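You operate a simulated robot arm through the tools that you are given. There is no shell and no other tool.

You are at the controls of a simulated robot arm. One attempt, no reset.

## Task
Probe the kept sample, rinse the probe, close the jar and set it on PASS or REDO.
Fine: the jar with the black lid; read the display, 10 % passes; probe back in its pot; lid pressed home. Set down upright: jar with the black lid.

Only the result counts: the job must be done as asked and must still hold three seconds after the hand-in. Knocking over, shifting, dropping, spilling or breaking anything else fails it. Lids that push on must go on centred and level and be pressed home; caps that screw on are set level and turned clockwise until they are tight.

## Robot
A 6-joint arm with a two-finger gripper, fixed in place. Base frame: the origin is on the floor under the middle of its stand, x ahead of it, y to its left, z up; the work surface is at about z = 0.86. Readings come in m, degrees, newtons and seconds.
With the tool pointing down near the work surface it reaches from about 0.52 to 0.8 m from the base axis. Its first joint turns from -166.0 to 166.0 degrees. Payload 1.66 kg.
The tool frame sits at the grasp point between the pads (the TCP): z along the fingers, y along the line on which they close. The tips reach 0.016 m beyond it. The gripper opens to 0.111 m; its body begins 0.104 m behind the TCP.
Orientation is that of the tool frame in the base frame, as a unit quaternion [w, x, y, z]. With the fingers straight down and closing along the base's y, the tool's x points along the base's -x, its y along +y and its z along -z.

## Interface
- The arm moves only by the tool send_rows. Its argument "series" is a list of rows, each an object of numbers (a shift or turn left out is 0, a gripper value left out holds the last): "dx", "dy", "dz": the shift along the tool's x, y, z in units of 30 mm (1.0 is 30 mm); "ax", "ay", "az": the turn, a rotation vector about the tool's x, y, z in units of 6 degrees (1.0 is 6 degrees); "fingers": the gripper command, from -1 (fully open) to 1 (shut), values between in proportion. In form: [{"dx": .., "dy": .., "dz": .., "ax": .., "ay": .., "az": .., "fingers": ..}, ...]. A call has 1 to 20 rows; each row shifts and turns the commanded pose from where the row before left it, along the tool's axes as they then stand. A call with a number of a shift or a turn outside -1 to 1 is refused whole. A row lasts 0.2 s, in which the tool goes at most 0.05 m and 8.6 degrees; a call with a longer step from one row to the next is refused whole, and so is a gripper value outside its range. Where a pose cannot be reached the arm comes as near as it can. A force on the tool above 40 N (or 10 N above the force at the start of the call, whichever is more), or a blocked arm, ends the call early, and 0.2 s more pass. The fingers move at their own pace (about 0.1698 m/s each) and stop on an object; they squeeze with about 32 N. The grip force told is the motor's: it shows also when the fingers shut on nothing. Time passes only in rows, and 0.2 s behind the last, so rows that do not move let the fingers close. The reply holds the time, the measured pose of the TCP, the force on the tool along the base axes, the opening and the grip force, in the units named above and with some noise, with the torque about the TCP (base axes, N m) and any sound that the robot's microphone picked up.
- Cameras (640 x 400 px; columns grow to the right, rows downward): "scene" is fixed at [0.2208, 0.6471, 1.6551]; the picture's right is [-0.93, -0.38, 0.00], its down [-0.25, 0.60, -0.76] and it looks along [0.29, -0.70, -0.65] (base axes); focal length 329 px, centre (320, 200). "wrist" rides on the gripper at [0.07, 0.014, -0.143] in the tool frame; the picture's right is [-0.19, 0.98, 0.00], its down [-0.87, -0.17, -0.47] and it looks along [-0.46, -0.09, 0.88] (tool axes); focal length 230 px, centre (320, 200). There is no depth. A picture from a camera that has moved, and an enlarged one, comes with that camera's place and axes in the base frame and with its lens.
- grab_frame(camera): a new picture of that camera. The clock stands still meanwhile.
- move_column(by): moves the trunk up (or, below 0, down) by that many m; the arm rides with it, the base frame stays. It gives what a move gives, with no picture.
- inspect(camera, box): a new picture of the part [left, top, right, bottom] of that camera's present view, enlarged. The clock stands still meanwhile.
- close_job(): hands the job in; it is judged then, once.

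Places have to be worked out from the pictures, the camera data and where the tool is seen. Open the gripper and draw the arm clear of the work before you hand the job in, unless the task says otherwise.

The tools are called after ">>>" as a command line: name --argument value ..., lists and objects as JSON in quotes. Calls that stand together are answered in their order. send_rows: Moves the arm, as the interface text tells. Its arguments: {"type":"object","properties":{"series":{"type":"array","items":{"type":"object","properties":{"dx":{"type":"number"},"dy":{"type":"number"},"dz":{"type":"number"},"ax":{"type":"number"},"ay":{"type":"number"},"az":{"type":"number"},"fingers":{"type":"number"}}}}},"required":["series"]} The other tools are called the same way: move_column (by) moves the trunk up or down; grab_frame (camera) takes a picture; inspect (camera, box) takes an enlarged picture of a part of a camera's view; close_job () hands the job in.

At the start:

```text
time: 0.0
eef_pos: [0.5094, -0.0856, 1.3064]
tcp_rot: [0.0, 0.0, 1.0, 0.0]
wrist_force: [0.1, 0.0, 0.0]
ft_torque: [-0.01, -0.01, 0.0]
width: 0.1108
finger_force: 0.0
trunk travel left (down, up): [-0.275, 0.315]
```

scene: 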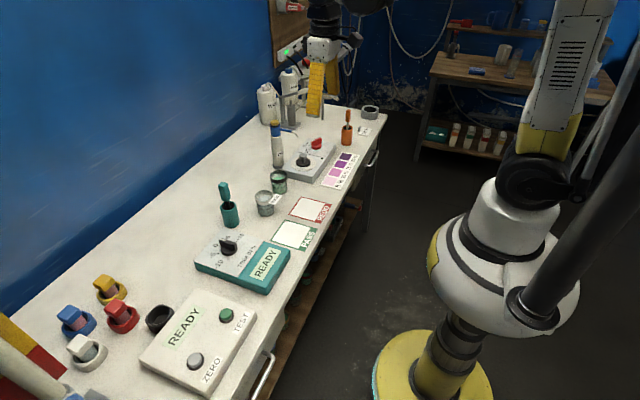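
wrist: 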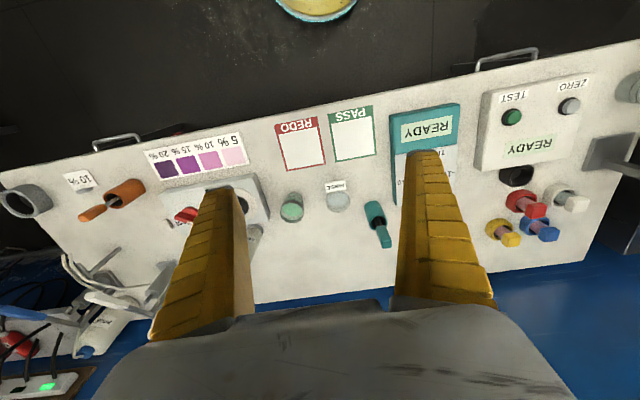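

I start by looking closer at the bench to identify the objects: teal probe in pot, jars, displays, color chart.

>>> inspect --camera "scene" --box '[180, 170, 340, 300]'

>>> inspect --camera "scene" --box '[240, 70, 400, 200]'

>>> inspect --camera "scene" --box '[40, 260, 280, 400]'

>>> inspect --camera "wrist" --box '[240, 80, 480, 260]'

>>> inspect --camera "wrist" --box '[0, 120, 300, 320]'

>>> inspect --camera "wrist" --box '[440, 60, 640, 260]'

```text
3.08 times, centred on (260, 235) of scene
camera zoom: at [0.2208, 0.6471, 1.6551], right [-0.93, -0.38, 0.0], down [-0.25, 0.6, -0.76], along [0.29, -0.7, -0.65], focal length 1013 px, centre (505, 92)
```

zoom: 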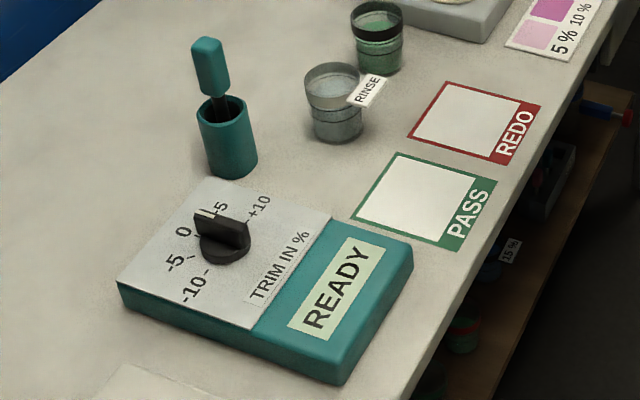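

```text
3.08 times, centred on (320, 135) of scene
camera zoom: at [0.2208, 0.6471, 1.6551], right [-0.93, -0.38, 0.0], down [-0.25, 0.6, -0.76], along [0.29, -0.7, -0.65], focal length 1013 px, centre (320, 400)
```

zoom: 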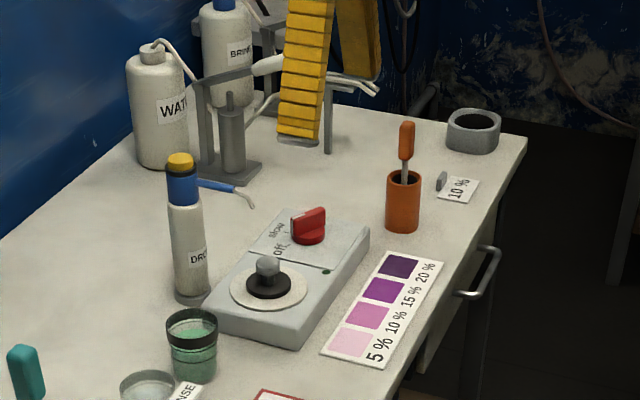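

```text
2.67 times, centred on (160, 330) of scene
camera zoom: at [0.2208, 0.6471, 1.6551], right [-0.93, -0.38, 0.0], down [-0.25, 0.6, -0.76], along [0.29, -0.7, -0.65], focal length 878 px, centre (747, -147)
```

zoom: 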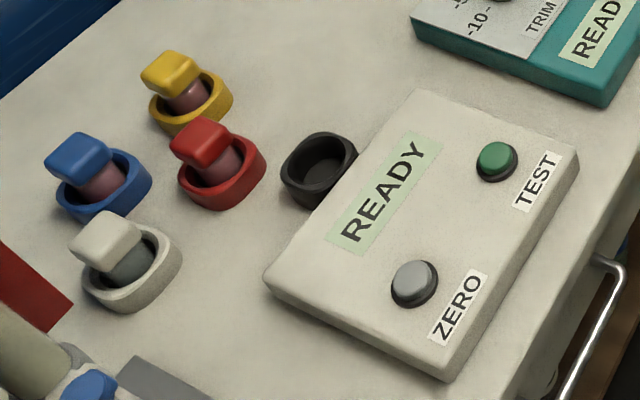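

```text
2.22 times, centred on (360, 170) of wrist
camera zoom: at [0.4392, -0.073, 1.4509], right [0.19, 0.98, 0.0], down [0.87, -0.17, 0.47], along [0.46, -0.09, -0.88], focal length 511 px, centre (231, 267)
```

zoom: 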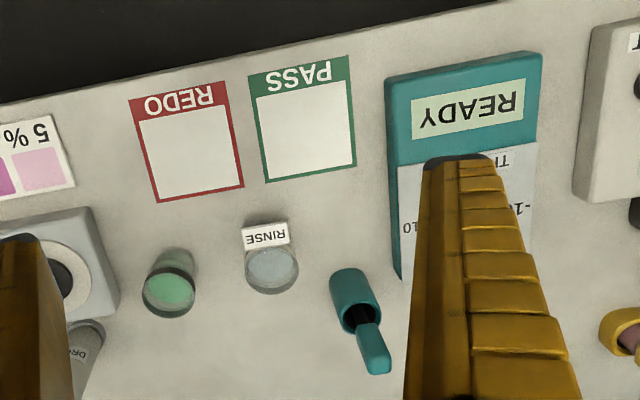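

```text
2.00 times, centred on (150, 220) of wrist
camera zoom: at [0.4392, -0.073, 1.4509], right [0.19, 0.98, 0.0], down [0.87, -0.17, 0.47], along [0.46, -0.09, -0.88], focal length 460 px, centre (660, 160)
```

zoom: 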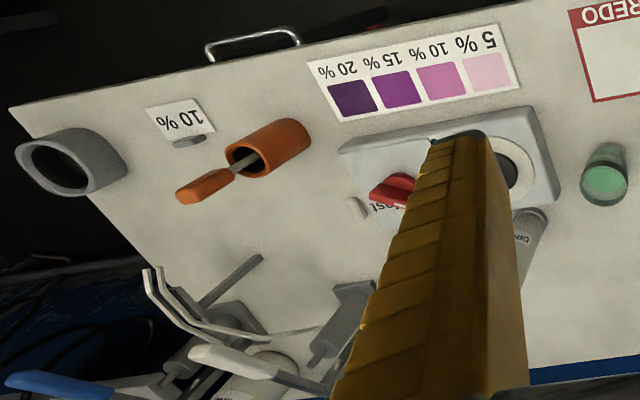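

```text
2.00 times, centred on (540, 160) of wrist
camera zoom: at [0.4392, -0.073, 1.4509], right [0.19, 0.98, 0.0], down [0.87, -0.17, 0.47], along [0.46, -0.09, -0.88], focal length 460 px, centre (-120, 280)
```

zoom: 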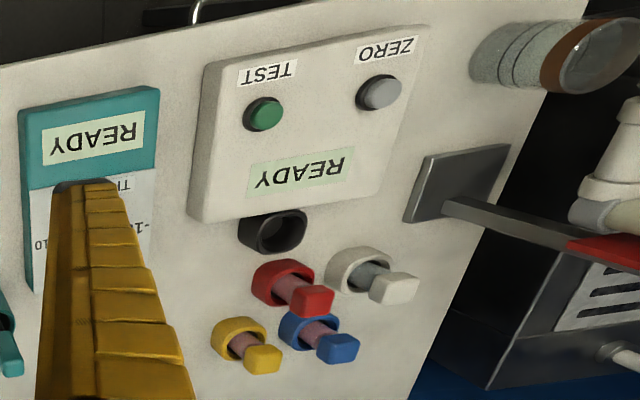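

Next I look for the jar with the black lid: the shelf under the bench, the far side table and the other corners of the view.

>>> inspect --camera "scene" --box '[270, 170, 390, 350]'

>>> inspect --camera "scene" --box '[400, 0, 640, 170]'

>>> inspect --camera "scene" --box '[250, 180, 300, 220]'

>>> inspect --camera "scene" --box '[195, 225, 295, 295]'

>>> inspect --camera "scene" --box '[330, 90, 400, 140]'

>>> inspect --camera "scene" --box '[0, 290, 160, 400]'

>>> inspect --camera "scene" --box '[260, 120, 350, 190]'

```text
2.22 times, centred on (330, 260) of scene
camera zoom: at [0.2208, 0.6471, 1.6551], right [-0.93, -0.38, 0.0], down [-0.25, 0.6, -0.76], along [0.29, -0.7, -0.65], focal length 732 px, centre (298, 67)
```

zoom: 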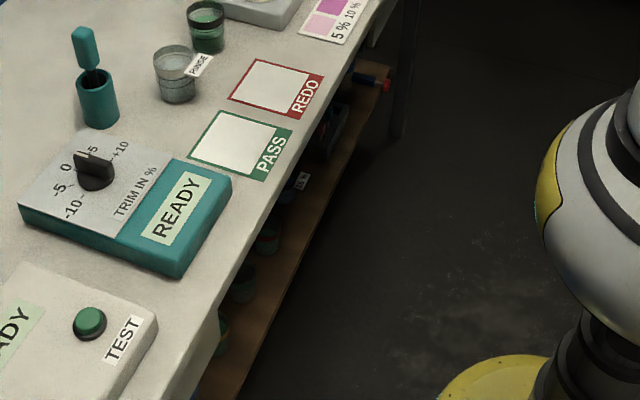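

```text
2.35 times, centred on (520, 85) of scene
camera zoom: at [0.2208, 0.6471, 1.6551], right [-0.93, -0.38, 0.0], down [-0.25, 0.6, -0.76], along [0.29, -0.7, -0.65], focal length 775 px, centre (-151, 471)
```

zoom: 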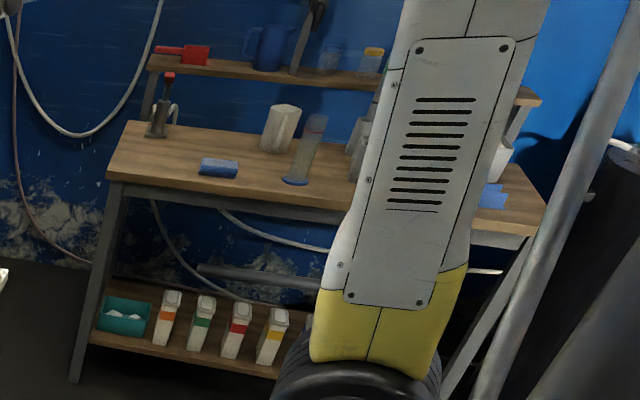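

```text
10.00 times, centred on (275, 200) of scene
camera zoom: at [0.2208, 0.6471, 1.6551], right [-0.93, -0.38, 0.0], down [-0.25, 0.6, -0.76], along [0.29, -0.7, -0.65], focal length 3293 px, centre (770, 200)
```

zoom: 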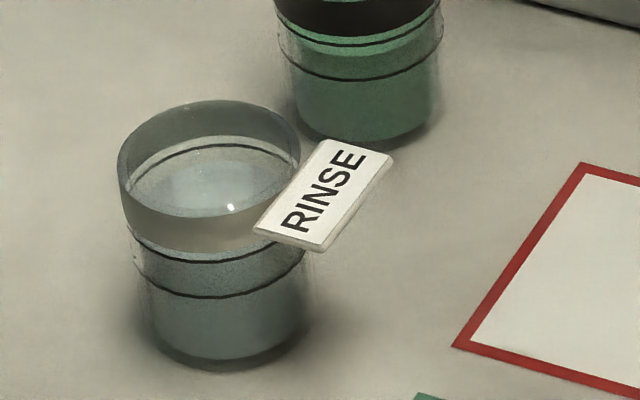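

```text
5.71 times, centred on (245, 260) of scene
camera zoom: at [0.2208, 0.6471, 1.6551], right [-0.93, -0.38, 0.0], down [-0.25, 0.6, -0.76], along [0.29, -0.7, -0.65], focal length 1882 px, centre (749, -143)
```

zoom: 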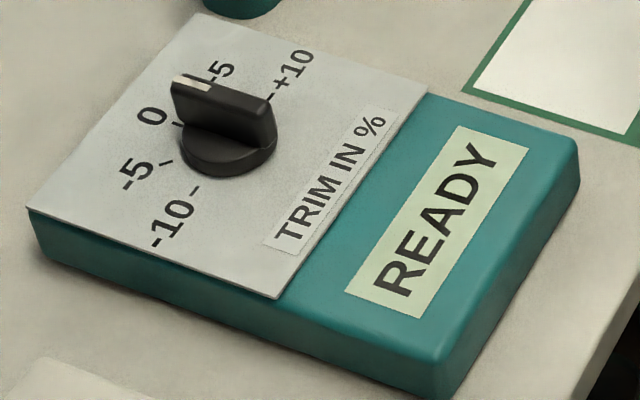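

```text
8.00 times, centred on (365, 115) of scene
camera zoom: at [0.2208, 0.6471, 1.6551], right [-0.93, -0.38, 0.0], down [-0.25, 0.6, -0.76], along [0.29, -0.7, -0.65], focal length 2634 px, centre (-40, 880)
```

zoom: 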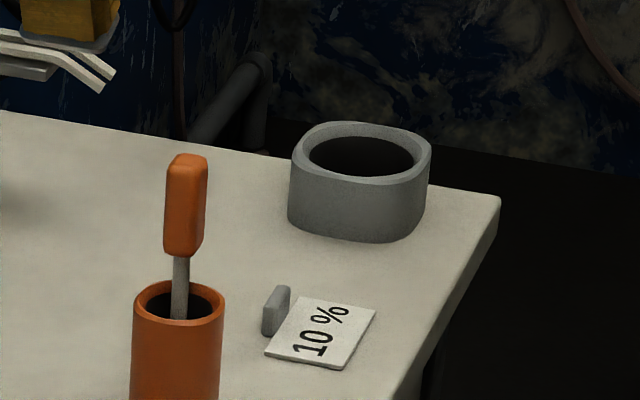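

```text
3.64 times, centred on (80, 345) of scene
camera zoom: at [0.2208, 0.6471, 1.6551], right [-0.93, -0.38, 0.0], down [-0.25, 0.6, -0.76], along [0.29, -0.7, -0.65], focal length 1197 px, centre (1193, -327)
```

zoom: 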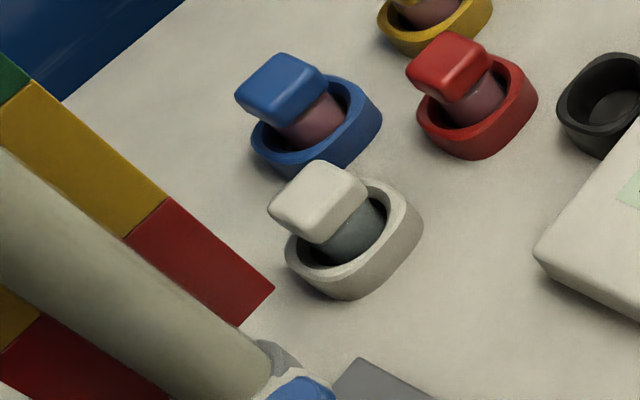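

```text
5.71 times, centred on (305, 155) of scene
camera zoom: at [0.2208, 0.6471, 1.6551], right [-0.93, -0.38, 0.0], down [-0.25, 0.6, -0.76], along [0.29, -0.7, -0.65], focal length 1882 px, centre (406, 457)
```

zoom: 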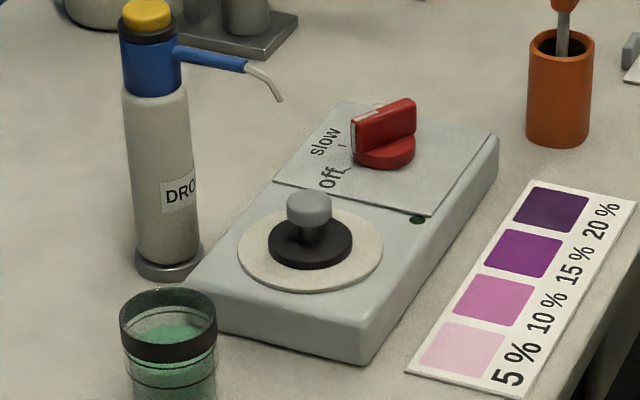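

I look closer at the shelf beneath the bench, where I see small jars with tags, and at the black disc with grey knob on the stirrer plate.

>>> inspect --camera "scene" --box '[320, 185, 360, 210]'

>>> inspect --camera "scene" --box '[290, 220, 340, 260]'

>>> inspect --camera "scene" --box '[270, 250, 330, 340]'

>>> inspect --camera "scene" --box '[262, 160, 302, 200]'

>>> inspect --camera "scene" --box '[205, 175, 255, 235]'

>>> inspect --camera "scene" --box '[210, 280, 300, 400]'

```text
16.00 times, centred on (340, 198) of scene
camera zoom: at [0.2208, 0.6471, 1.6551], right [-0.93, -0.38, 0.0], down [-0.25, 0.6, -0.76], along [0.29, -0.7, -0.65], focal length 5268 px, centre (0, 240)
```

zoom: 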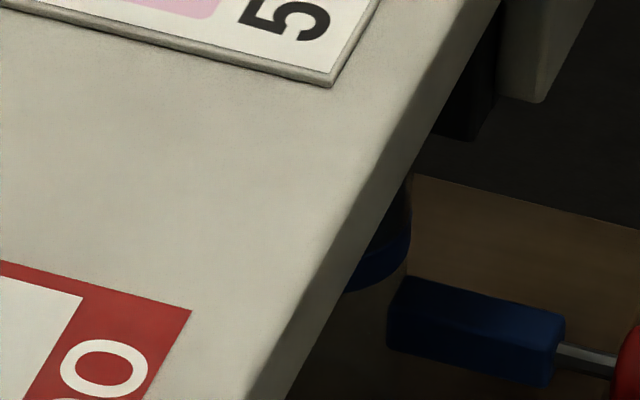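

```text
10.00 times, centred on (315, 240) of scene
camera zoom: at [0.2208, 0.6471, 1.6551], right [-0.93, -0.38, 0.0], down [-0.25, 0.6, -0.76], along [0.29, -0.7, -0.65], focal length 3293 px, centre (370, -200)
```

zoom: 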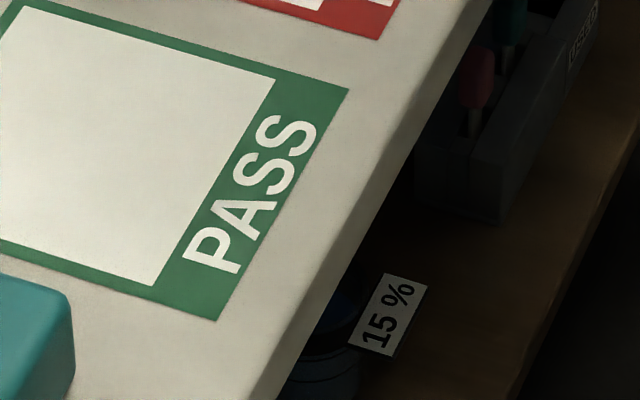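

```text
4.44 times, centred on (300, 295) of scene
camera zoom: at [0.2208, 0.6471, 1.6551], right [-0.93, -0.38, 0.0], down [-0.25, 0.6, -0.76], along [0.29, -0.7, -0.65], focal length 1463 px, centre (409, -222)
```

zoom: 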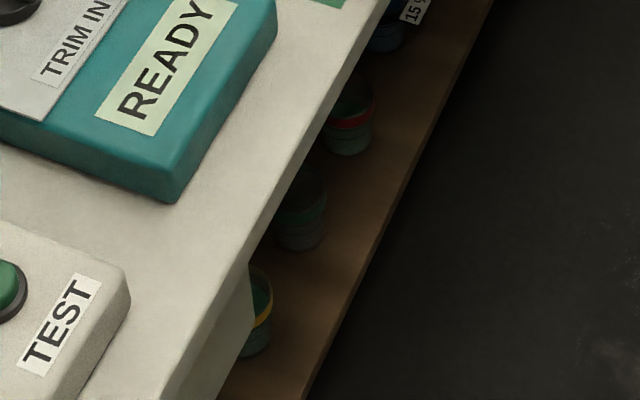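

```text
10.00 times, centred on (282, 180) of scene
camera zoom: at [0.2208, 0.6471, 1.6551], right [-0.93, -0.38, 0.0], down [-0.25, 0.6, -0.76], along [0.29, -0.7, -0.65], focal length 3293 px, centre (700, 400)
```

zoom: 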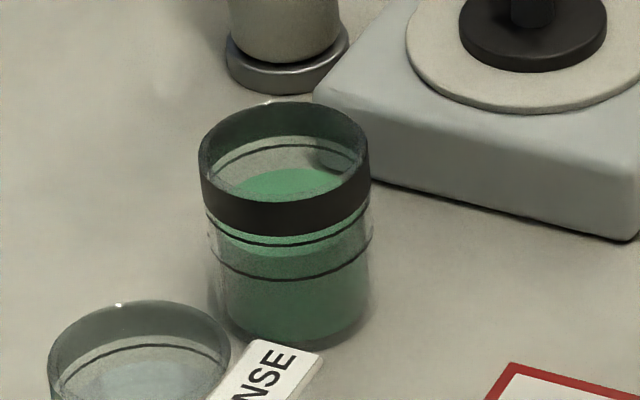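

```text
6.67 times, centred on (230, 205) of scene
camera zoom: at [0.2208, 0.6471, 1.6551], right [-0.93, -0.38, 0.0], down [-0.25, 0.6, -0.76], along [0.29, -0.7, -0.65], focal length 2195 px, centre (920, 167)
```

zoom: 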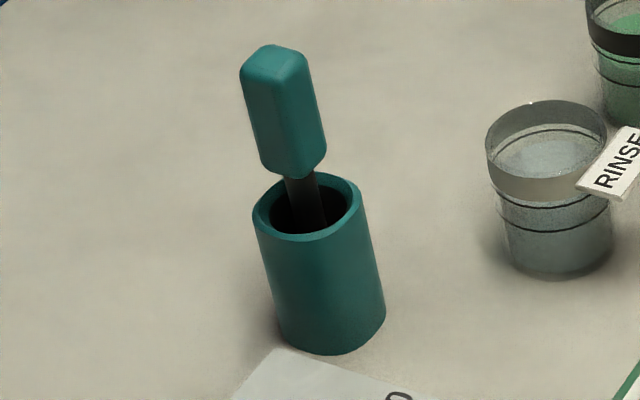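

```text
3.33 times, centred on (255, 340) of scene
camera zoom: at [0.2208, 0.6471, 1.6551], right [-0.93, -0.38, 0.0], down [-0.25, 0.6, -0.76], along [0.29, -0.7, -0.65], focal length 1098 px, centre (537, -267)
```

zoom: 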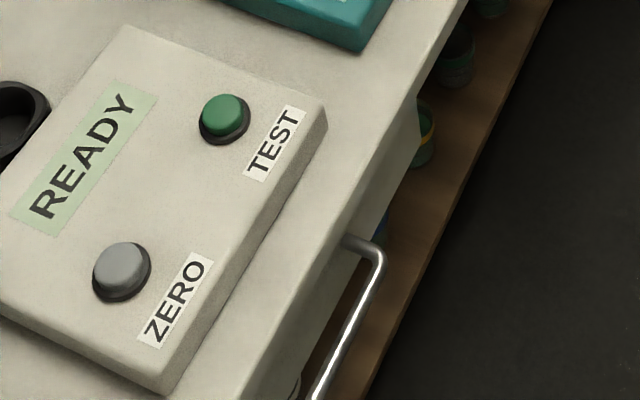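

The green jar on the bench has a black band and a black lid with a grey knob lies on the stirrer plate; the shelf jars have other colours as far as I can see, but I want to check them. I lower the trunk a bit and tilt the tool back so the wrist camera looks under the bench.

>>> move_column --by -0.15

>>> grab_frame --camera "wrist"

```text
time: 1.8
eef_pos: [0.5089, -0.0857, 1.1559]
tcp_rot: [0.0, 0.0, 1.0, 0.0]
wrist_force: [0.4, 0.3, 0.0]
ft_torque: [-0.03, 0.02, -0.03]
width: 0.1109
finger_force: 0.1
trunk travel left (down, up): [-0.125, 0.465]
```

```text
taken
camera wrist: at [0.4391, -0.073, 1.3011], right [0.19, 0.98, 0.0], down [0.87, -0.17, 0.47], along [0.46, -0.09, -0.88], focal length 230 px, centre (320, 200)
```

wrist: 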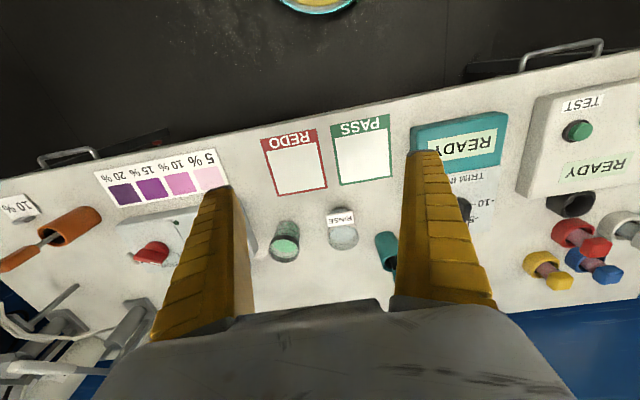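

I tilt the tool forward by about 30° with the TCP in place so the wrist camera looks ahead and under the bench edge.

>>> send_rows --series '[{"ay": -1}, {"ay": -1}, {"ay": -1}, {"ay": -1}, {"ay": -1}, {}]'

>>> grab_frame --camera "wrist"

```text
time: 3.1
eef_pos: [0.5098, -0.0868, 1.1563]
tcp_rot: [0.26, 0.001, 0.966, 0.0]
wrist_force: [0.4, -0.1, 0.0]
ft_torque: [0.02, -0.01, 0.03]
width: 0.111
finger_force: 0.1
trunk travel left (down, up): [-0.125, 0.465]
```

```text
taken
camera wrist: at [0.3771, -0.0732, 1.247], right [0.17, 0.98, 0.1], down [0.51, -0.17, 0.84], along [0.84, -0.09, -0.53], focal length 230 px, centre (320, 200)
```

wrist: 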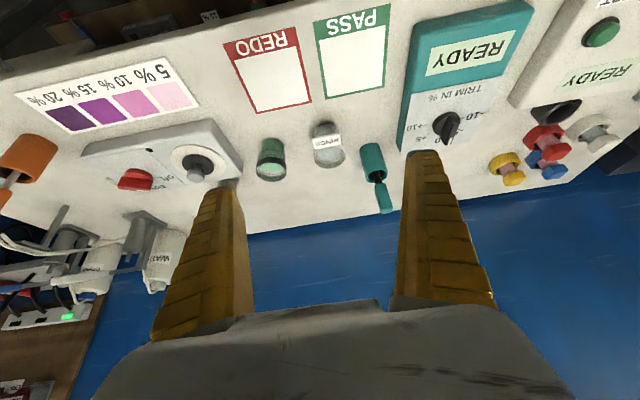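

The view is upside down, the shelf is at the picture's top; I go lower with the trunk and draw back to see under the bench.

>>> send_rows --series '[{"dx": 0.75, "dz": -0.05}, {"dx": 0.75, "dz": -0.05}, {"dx": 0.75, "dz": -0.05}, {"dx": 0.75, "dz": -0.05}, {"dx": 0.75, "dz": -0.05}, {}]'

>>> move_column --by -0.12

>>> grab_frame --camera "wrist"

```text
time: 4.5
eef_pos: [0.406, -0.0844, 1.1072]
tcp_rot: [0.258, 0.0, 0.966, 0.001]
wrist_force: [0.4, 0.3, 1.2]
ft_torque: [-0.02, -0.01, 0.03]
width: 0.1109
finger_force: 0.1
trunk travel left (down, up): [-0.125, 0.465]
```

```text
time: 6.0
eef_pos: [0.4056, -0.0852, 0.987]
tcp_rot: [0.259, 0.0, 0.966, 0.0]
wrist_force: [0.4, 0.3, 0.3]
ft_torque: [0.04, 0.0, -0.01]
width: 0.1108
finger_force: 0.1
trunk travel left (down, up): [-0.005, 0.585]
```

```text
taken
camera wrist: at [0.2752, -0.072, 1.0773], right [0.17, 0.98, 0.09], down [0.51, -0.17, 0.84], along [0.84, -0.09, -0.53], focal length 230 px, centre (320, 200)
```

wrist: 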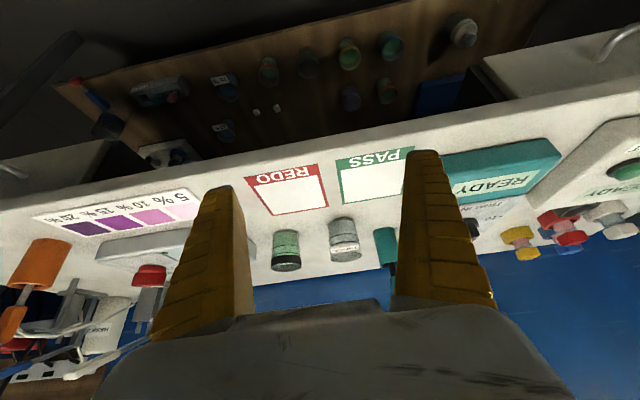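

The shelf now shows several jars. I enlarge it to see which lids they carry.

>>> inspect --camera "wrist" --box '[200, 10, 420, 150]'

>>> inspect --camera "wrist" --box '[110, 60, 250, 150]'

>>> inspect --camera "wrist" --box '[320, 10, 500, 130]'

>>> inspect --camera "wrist" --box '[230, 190, 410, 300]'

```text
2.86 times, centred on (310, 80) of wrist
camera zoom: at [0.2752, -0.072, 1.0773], right [0.17, 0.98, 0.09], down [0.51, -0.17, 0.84], along [0.84, -0.09, -0.53], focal length 657 px, centre (349, 543)
```

zoom: 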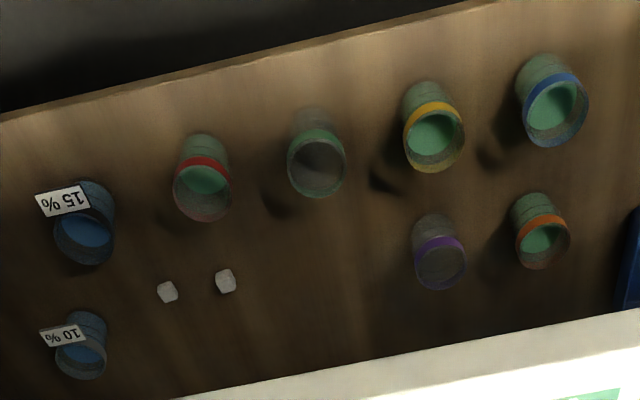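

```text
4.44 times, centred on (180, 105) of wrist
camera zoom: at [0.2752, -0.072, 1.0773], right [0.17, 0.98, 0.09], down [0.51, -0.17, 0.84], along [0.84, -0.09, -0.53], focal length 1022 px, centre (942, 622)
```

zoom: 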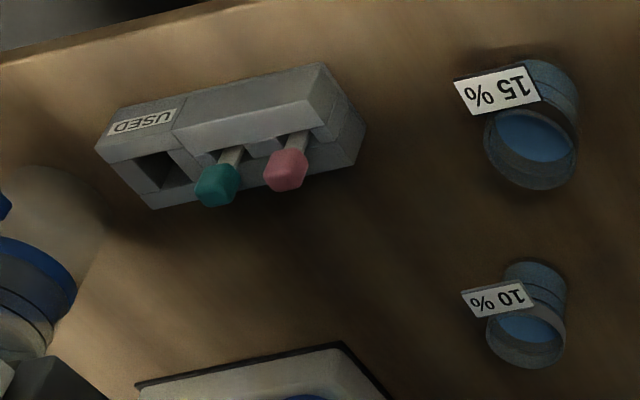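

```text
3.33 times, centred on (410, 70) of wrist
camera zoom: at [0.2752, -0.072, 1.0773], right [0.17, 0.98, 0.09], down [0.51, -0.17, 0.84], along [0.84, -0.09, -0.53], focal length 767 px, centre (20, 633)
```

zoom: 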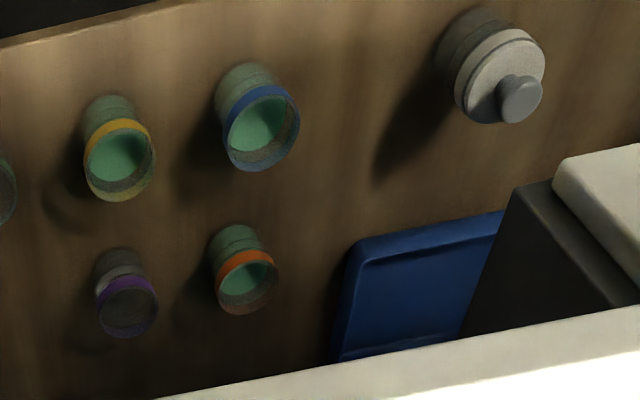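

```text
3.56 times, centred on (320, 245) of wrist
camera zoom: at [0.2752, -0.072, 1.0773], right [0.17, 0.98, 0.09], down [0.51, -0.17, 0.84], along [0.84, -0.09, -0.53], focal length 818 px, centre (320, 40)
```

zoom: 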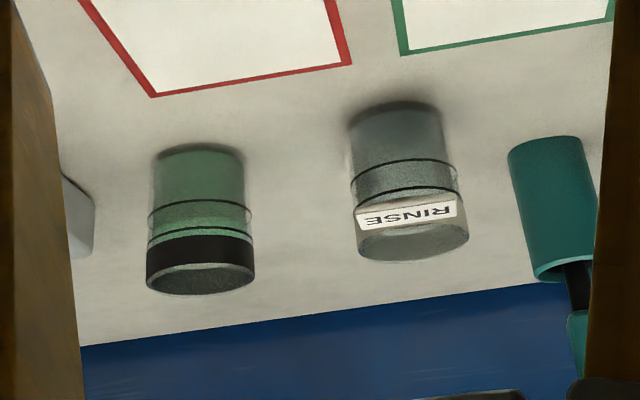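

All shelf jars have other colours (red, green, yellow, blue, orange, purple, two standards, one light lid), so the black‑banded green jar on the bench with the black lid on the stirrer is the target. I go back up and upright for an overhead look at the bench objects.

>>> move_column --by 0.2

>>> send_rows --series '[{"ay": 1, "dx": -0.75}, {"ay": 1, "dx": -0.75}, {"ay": 1, "dx": -0.75}, {"ay": 1, "dx": -0.75}, {"ay": 1, "dx": -0.75}, {"dx": -0.75}, {}]'

>>> grab_frame --camera "wrist"

```text
time: 8.2
eef_pos: [0.4068, -0.0842, 1.1878]
tcp_rot: [0.259, 0.0, 0.966, 0.0]
wrist_force: [0.3, -0.1, 0.5]
ft_torque: [-0.03, -0.01, 0.0]
width: 0.111
finger_force: 0.0
trunk travel left (down, up): [-0.205, 0.385]
```

```text
time: 9.8
eef_pos: [0.5346, -0.0829, 1.2212]
tcp_rot: [0.0, 0.002, 1.0, 0.0]
wrist_force: [0.2, 0.3, 0.1]
ft_torque: [0.0, -0.02, -0.03]
width: 0.1107
finger_force: 0.1
trunk travel left (down, up): [-0.205, 0.385]
```

```text
taken
camera wrist: at [0.4656, -0.0705, 1.3649], right [0.19, 0.98, 0.0], down [0.87, -0.17, 0.47], along [0.46, -0.09, -0.88], focal length 230 px, centre (320, 200)
```

wrist: 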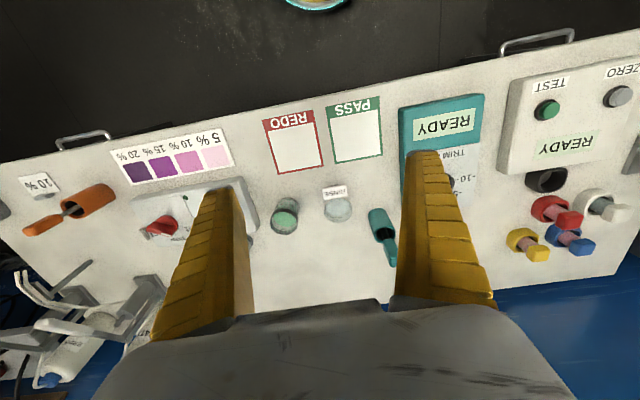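

I shift left (+y) to put the teal meter and probe between the fingers in the view.

>>> send_rows --series '[{"dy": 0.9}, {"dy": 0.9}, {"dy": 0.9}, {"dy": 0.9}, {"dy": 0.9}, {}]'

>>> grab_frame --camera "wrist"

>>> inspect --camera "wrist" --box '[240, 80, 440, 280]'

```text
time: 11.2
eef_pos: [0.535, 0.0485, 1.2199]
tcp_rot: [0.0, 0.001, 1.0, 0.0]
wrist_force: [-1.2, 0.1, 0.1]
ft_torque: [0.01, 0.04, -0.02]
width: 0.1108
finger_force: 0.1
trunk travel left (down, up): [-0.205, 0.385]
```

```text
taken
camera wrist: at [0.4659, 0.063, 1.3644], right [0.19, 0.98, 0.0], down [0.87, -0.17, 0.47], along [0.46, -0.09, -0.88], focal length 230 px, centre (320, 200)
```

wrist: 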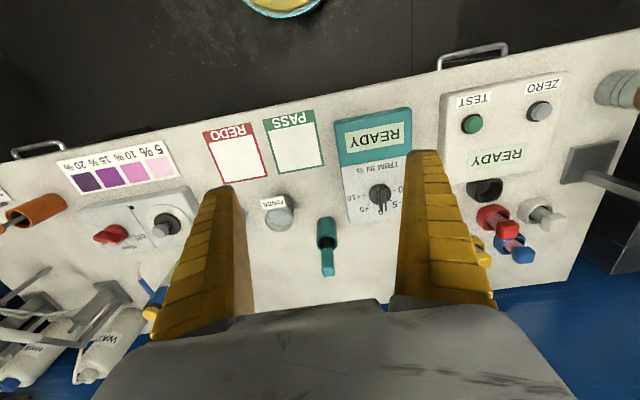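

```text
2.00 times, centred on (340, 180) of wrist
camera zoom: at [0.4659, 0.063, 1.3644], right [0.19, 0.98, 0.0], down [0.87, -0.17, 0.47], along [0.46, -0.09, -0.88], focal length 460 px, centre (280, 240)
```

zoom: 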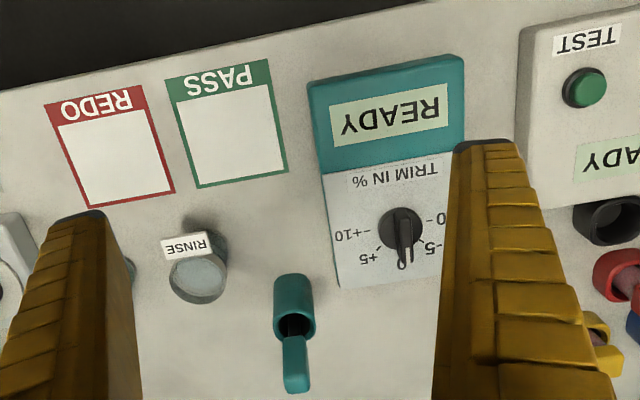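

>>> inspect --camera "wrist" --box '[340, 160, 420, 225]'

>>> inspect --camera "scene" --box '[205, 230, 255, 262]'

>>> inspect --camera "wrist" --box '[290, 200, 370, 290]'

```text
6.15 times, centred on (380, 192) of wrist
camera zoom: at [0.4659, 0.063, 1.3644], right [0.19, 0.98, 0.0], down [0.87, -0.17, 0.47], along [0.46, -0.09, -0.88], focal length 1416 px, centre (-49, 246)
```

zoom: 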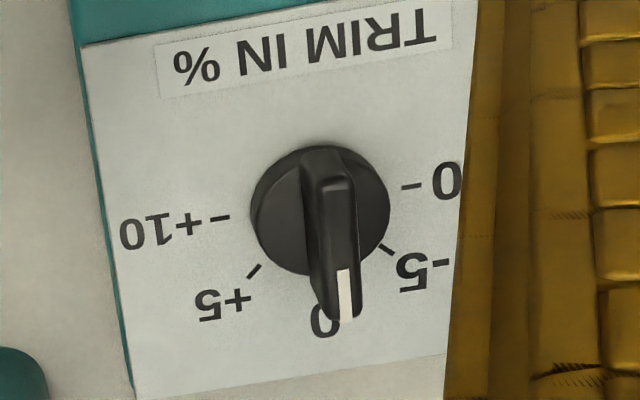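

```text
12.50 times, centred on (230, 246) of scene
camera zoom: at [0.2208, 0.6471, 1.6551], right [-0.93, -0.38, 0.0], down [-0.25, 0.6, -0.76], along [0.29, -0.7, -0.65], focal length 4116 px, centre (1445, -375)
```

zoom: 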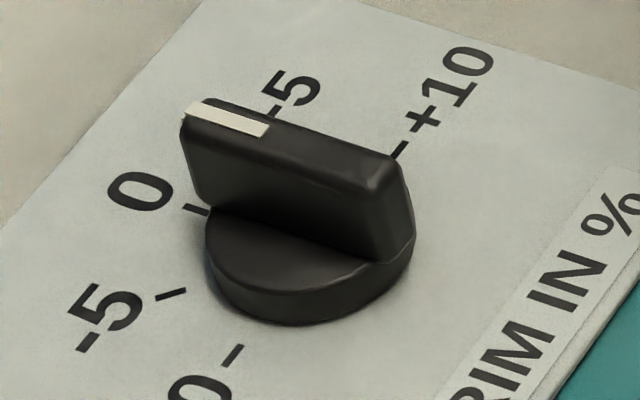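

```text
4.44 times, centred on (330, 245) of wrist
camera zoom: at [0.4659, 0.063, 1.3644], right [0.19, 0.98, 0.0], down [0.87, -0.17, 0.47], along [0.46, -0.09, -0.88], focal length 1022 px, centre (276, 0)
```

zoom: 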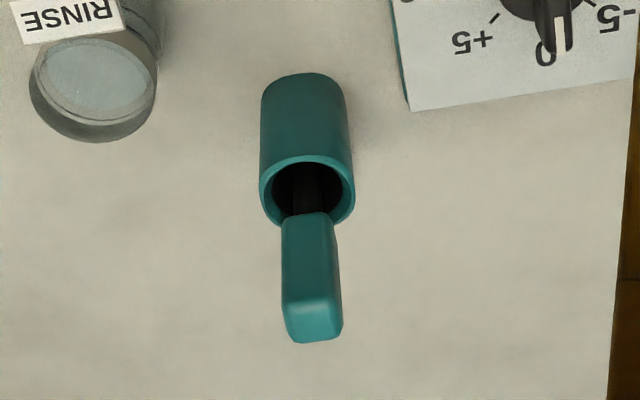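

The trim is on 0, so the display will be direct. Triangulation puts the probe pot at about (0.805, 0.014), pot rim z≈0.937, handle z≈0.962–1.032. Now I shift over to view the green jar and lid from above.

>>> send_rows --series '[{"dx": -0.3, "dy": -0.95}, {"dx": -0.3, "dy": -0.95}, {"dx": -0.3, "dy": -0.95}, {"dx": -0.3, "dy": -0.95}, {"dx": -0.3, "dy": -0.95}, {"dx": -0.3, "dy": -0.95}, {"dx": -0.3, "dy": -0.95}, {"dx": -0.3, "dy": -0.95}, {"dx": -0.3, "dy": -0.95}, {}]'

>>> grab_frame --camera "wrist"

>>> inspect --camera "wrist" --box '[220, 140, 420, 280]'

```text
time: 13.4
eef_pos: [0.6174, -0.2077, 1.2214]
tcp_rot: [0.001, 0.001, 1.0, 0.0]
wrist_force: [0.1, -0.7, 0.6]
ft_torque: [-0.02, -0.01, -0.03]
width: 0.111
finger_force: 0.0
trunk travel left (down, up): [-0.205, 0.385]
```

```text
taken
camera wrist: at [0.5479, -0.1945, 1.3663], right [0.19, 0.98, 0.0], down [0.87, -0.17, 0.47], along [0.46, -0.09, -0.88], focal length 230 px, centre (320, 200)
```

wrist: 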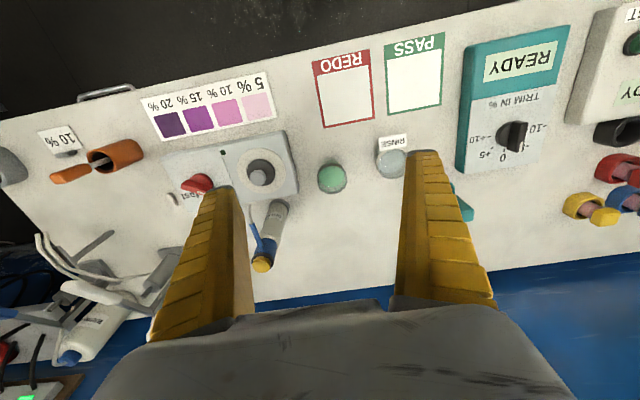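

```text
2.86 times, centred on (320, 210) of wrist
camera zoom: at [0.5479, -0.1945, 1.3663], right [0.19, 0.98, 0.0], down [0.87, -0.17, 0.47], along [0.46, -0.09, -0.88], focal length 657 px, centre (320, 171)
```

zoom: 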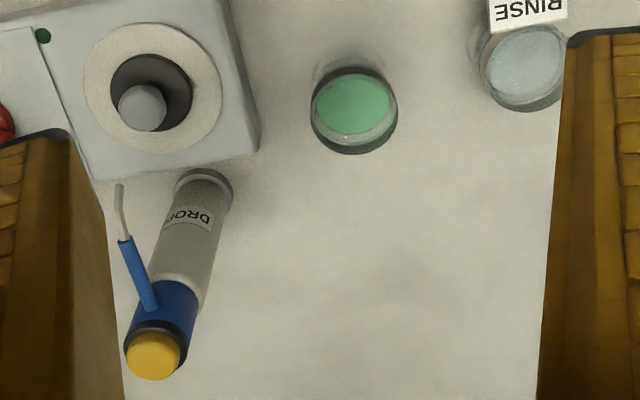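

The lid with its grey knob lies at about (0.70, −0.354) and the DROP bottle's spout seems to hang right above it (tip near z≈1.01). I look closer at this spot in both cameras and at my own gripper.

>>> grab_frame --camera "scene"

>>> inspect --camera "scene" --box '[268, 118, 328, 178]'

>>> inspect --camera "wrist" --box '[220, 140, 310, 280]'

```text
taken
```

scene: 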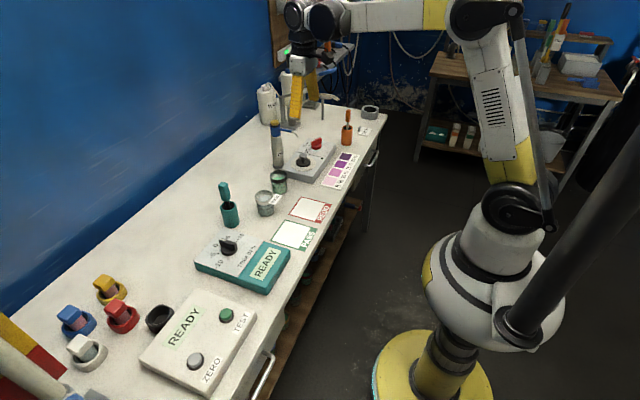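

```text
6.67 times, centred on (298, 148) of scene
camera zoom: at [0.2208, 0.6471, 1.6551], right [-0.93, -0.38, 0.0], down [-0.25, 0.6, -0.76], along [0.29, -0.7, -0.65], focal length 2195 px, centre (467, 547)
```

zoom: 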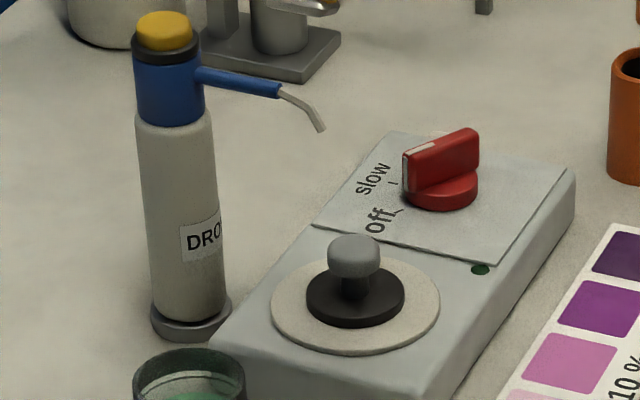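

```text
2.86 times, centred on (265, 210) of wrist
camera zoom: at [0.5479, -0.1945, 1.3663], right [0.19, 0.98, 0.0], down [0.87, -0.17, 0.47], along [0.46, -0.09, -0.88], focal length 657 px, centre (477, 171)
```

zoom: 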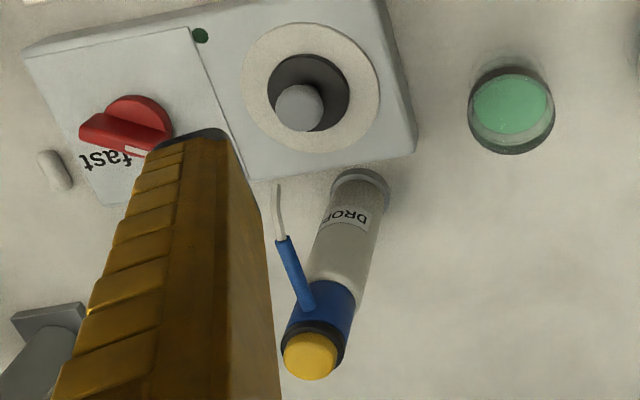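

The knob top is near (0.702, −0.355, 0.935), the spout tip near (0.72, −0.355, 1.01), so I will later take the lid with the tool tilted from the robot's side. First the probe: I move near it and look at the handle.

>>> send_rows --series '[{"dx": -0.3, "dy": 0.92}, {"dx": -0.3, "dy": 0.92}, {"dx": -0.3, "dy": 0.92}, {"dx": -0.3, "dy": 0.92}, {"dx": -0.3, "dy": 0.92}, {"dx": -0.3, "dy": 0.92}, {"dx": -0.3, "dy": 0.92}, {"dx": -0.3, "dy": 0.92}, {}]'

>>> inspect --camera "wrist" --box '[240, 100, 400, 260]'

>>> inspect --camera "scene" --box '[210, 175, 250, 230]'

```text
time: 15.4
eef_pos: [0.6878, 0.0146, 1.2221]
tcp_rot: [0.0, 0.001, 1.0, 0.0]
wrist_force: [0.2, 0.7, 1.2]
ft_torque: [0.01, 0.01, 0.01]
width: 0.1111
finger_force: 0.0
trunk travel left (down, up): [-0.205, 0.385]
```

```text
2.50 times, centred on (320, 180) of wrist
camera zoom: at [0.6186, 0.0266, 1.3662], right [0.19, 0.98, 0.0], down [0.87, -0.17, 0.47], along [0.46, -0.09, -0.88], focal length 575 px, centre (320, 250)
```

zoom: 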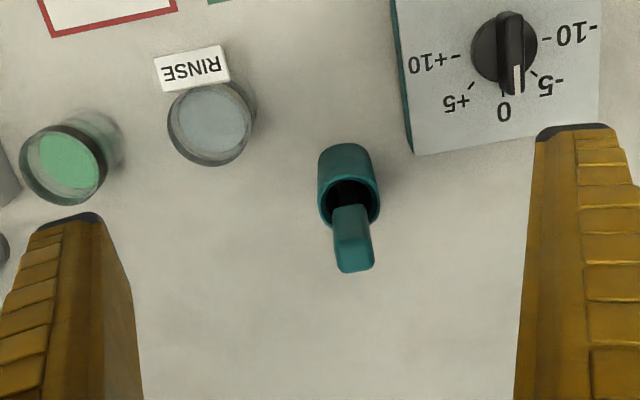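

```text
7.27 times, centred on (230, 202) of scene
camera zoom: at [0.2208, 0.6471, 1.6551], right [-0.93, -0.38, 0.0], down [-0.25, 0.6, -0.76], along [0.29, -0.7, -0.65], focal length 2395 px, centre (974, 182)
```

zoom: 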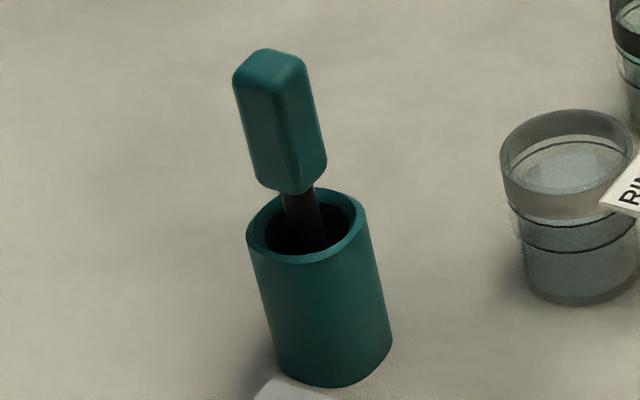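

I enlarge the handle more to judge its cross-section and turn.

>>> inspect --camera "wrist" --box '[300, 150, 350, 220]'

>>> inspect --camera "scene" --box '[215, 178, 240, 206]'

```text
5.71 times, centred on (325, 185) of wrist
camera zoom: at [0.6186, 0.0266, 1.3662], right [0.19, 0.98, 0.0], down [0.87, -0.17, 0.47], along [0.46, -0.09, -0.88], focal length 1315 px, centre (291, 286)
```

zoom: 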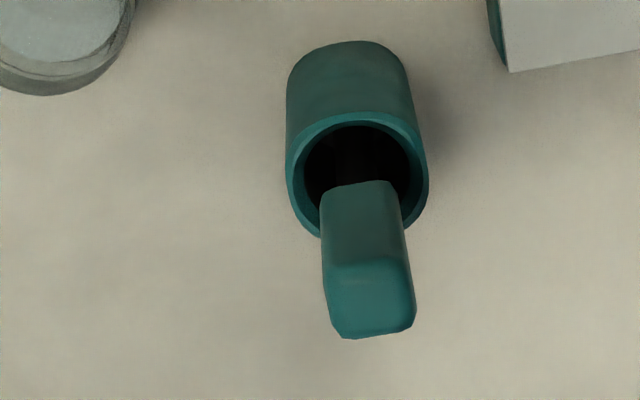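

```text
14.29 times, centred on (228, 192) of scene
camera zoom: at [0.2208, 0.6471, 1.6551], right [-0.93, -0.38, 0.0], down [-0.25, 0.6, -0.76], along [0.29, -0.7, -0.65], focal length 4704 px, centre (1641, 314)
```

zoom: 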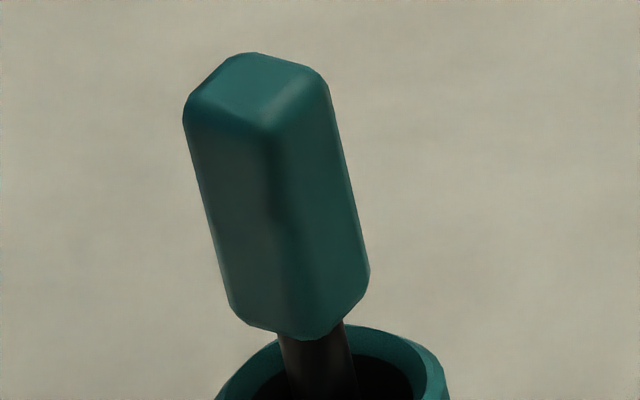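

Handle centre is at about (0.802, 0.015) and nearly square to the base axes, ~23 mm wide, top z≈1.032. I move above it at the present height and check the reach.

>>> send_rows --series '[{"dx": -0.95}, {"dx": -0.95}, {"dx": -0.95}, {"dx": -0.95}, {}, {}]'

>>> grab_frame --camera "wrist"

```text
time: 16.8
eef_pos: [0.8005, 0.0137, 1.2214]
tcp_rot: [0.0, 0.0, 1.0, 0.0]
wrist_force: [0.0, 0.6, 0.9]
ft_torque: [0.01, 0.02, 0.0]
width: 0.1108
finger_force: 0.1
trunk travel left (down, up): [-0.205, 0.385]
```

```text
taken
camera wrist: at [0.7305, 0.0263, 1.3652], right [0.19, 0.98, 0.0], down [0.87, -0.17, 0.47], along [0.46, -0.09, -0.88], focal length 230 px, centre (320, 200)
```

wrist: 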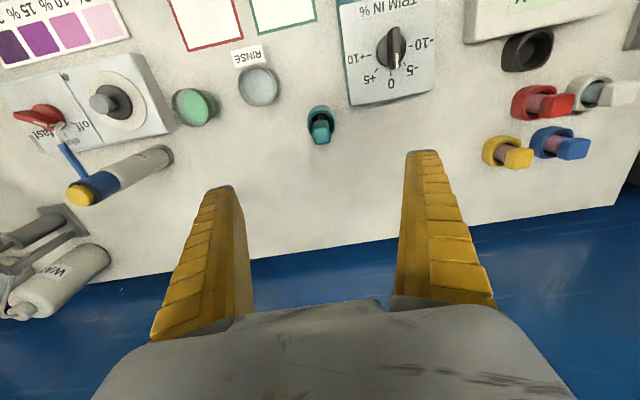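

Reach is fine. I come down with the trunk by 0.2, then a last bit with the arm to about z=0.998.

>>> move_column --by -0.2

>>> inspect --camera "scene" --box '[180, 140, 280, 240]'

>>> grab_frame --camera "wrist"

```text
time: 19.0
eef_pos: [0.7994, 0.0133, 1.0209]
tcp_rot: [0.001, 0.0, 1.0, -0.001]
wrist_force: [-0.2, -0.6, -0.5]
ft_torque: [0.0, 0.01, 0.01]
width: 0.1109
finger_force: 0.0
trunk travel left (down, up): [-0.005, 0.585]
```

```text
4.00 times, centred on (230, 190) of scene
camera zoom: at [0.2208, 0.6471, 1.6551], right [-0.93, -0.38, 0.0], down [-0.25, 0.6, -0.76], along [0.29, -0.7, -0.65], focal length 1317 px, centre (680, 240)
```

zoom: 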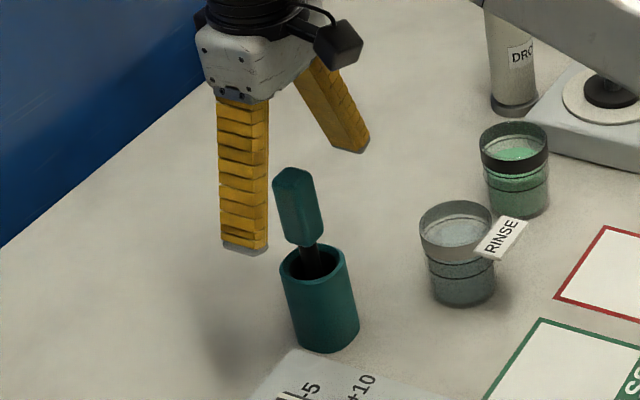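

```text
taken
camera wrist: at [0.7302, 0.0263, 1.1657], right [0.19, 0.98, 0.0], down [0.87, -0.17, 0.47], along [0.46, -0.09, -0.88], focal length 230 px, centre (320, 200)
```

wrist: 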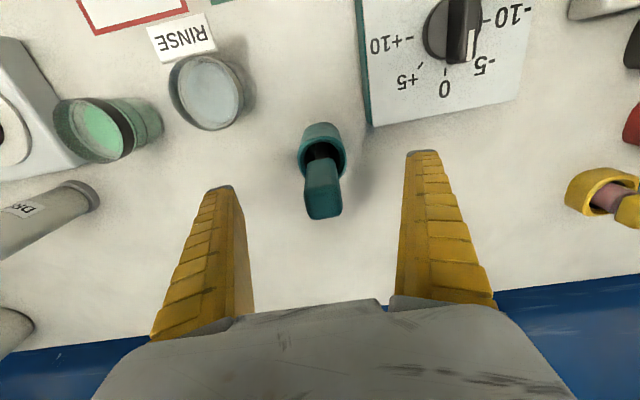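

Before gripping I check the trim knob's pointer again in this closer view.

>>> inspect --camera "wrist" --box '[350, 0, 540, 130]'

>>> inspect --camera "wrist" --box '[260, 90, 380, 240]'

```text
3.08 times, centred on (445, 65) of wrist
camera zoom: at [0.7302, 0.0263, 1.1657], right [0.19, 0.98, 0.0], down [0.87, -0.17, 0.47], along [0.46, -0.09, -0.88], focal length 708 px, centre (-65, 615)
```

zoom: 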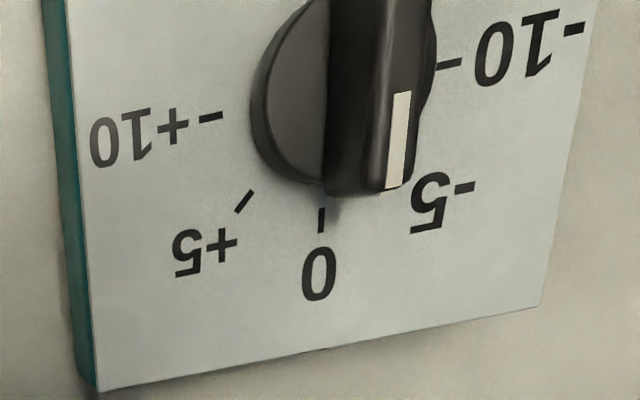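

```text
2.67 times, centred on (320, 165) of wrist
camera zoom: at [0.7302, 0.0263, 1.1657], right [0.19, 0.98, 0.0], down [0.87, -0.17, 0.47], along [0.46, -0.09, -0.88], focal length 614 px, centre (320, 293)
```

zoom: 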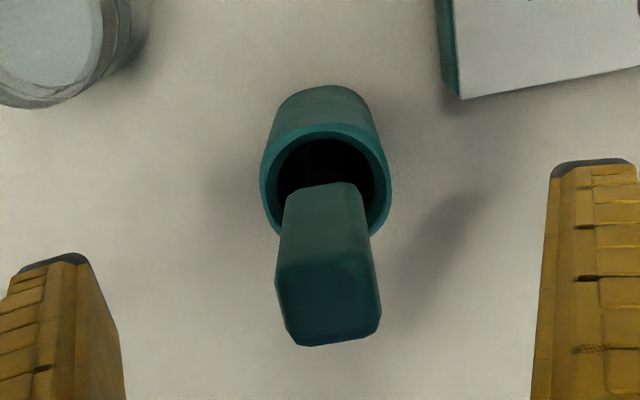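

The pointer is parallel to the 0 tick, so trim is 0. I shift 4 mm forward, 1 mm left, go down 24 mm and close the fingers on the handle.

>>> send_rows --series '[{"dx": -0.13, "dy": 0.04}, {"dz": 0.4}, {"dz": 0.4}, {}, {"fingers": 0.2}, {"fingers": 1}, {"fingers": 1}, {"fingers": 1}]'

>>> inspect --camera "scene" --box '[180, 140, 280, 240]'

>>> grab_frame --camera "wrist"

```text
time: 20.8
eef_pos: [0.7994, 0.0136, 0.9986]
tcp_rot: [0.0, 0.0, 1.0, 0.0]
wrist_force: [1.7, 0.0, 5.1]
ft_torque: [0.04, -0.13, 0.01]
width: 0.0219
finger_force: 31.4
out of reach, approached as far as the arm can: row 1
trunk travel left (down, up): [-0.005, 0.585]
```

```text
4.00 times, centred on (230, 190) of scene
camera zoom: at [0.2208, 0.6471, 1.6551], right [-0.93, -0.38, 0.0], down [-0.25, 0.6, -0.76], along [0.29, -0.7, -0.65], focal length 1317 px, centre (680, 240)
```

zoom: 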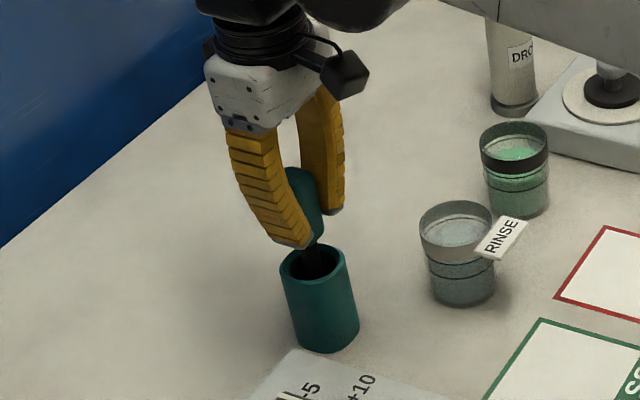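

```text
taken
camera wrist: at [0.7294, 0.0269, 1.1419], right [0.19, 0.98, 0.0], down [0.87, -0.17, 0.47], along [0.46, -0.09, -0.88], focal length 230 px, centre (320, 200)
```

wrist: 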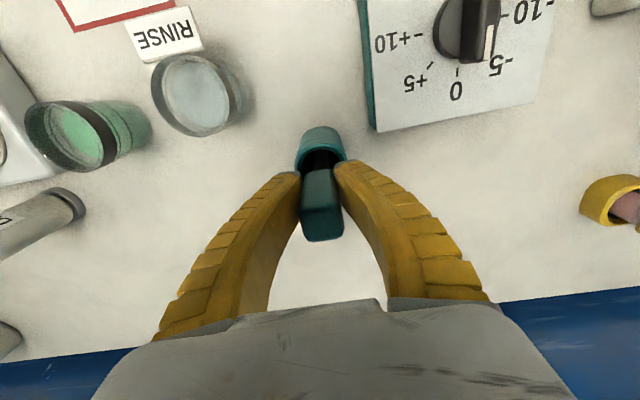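

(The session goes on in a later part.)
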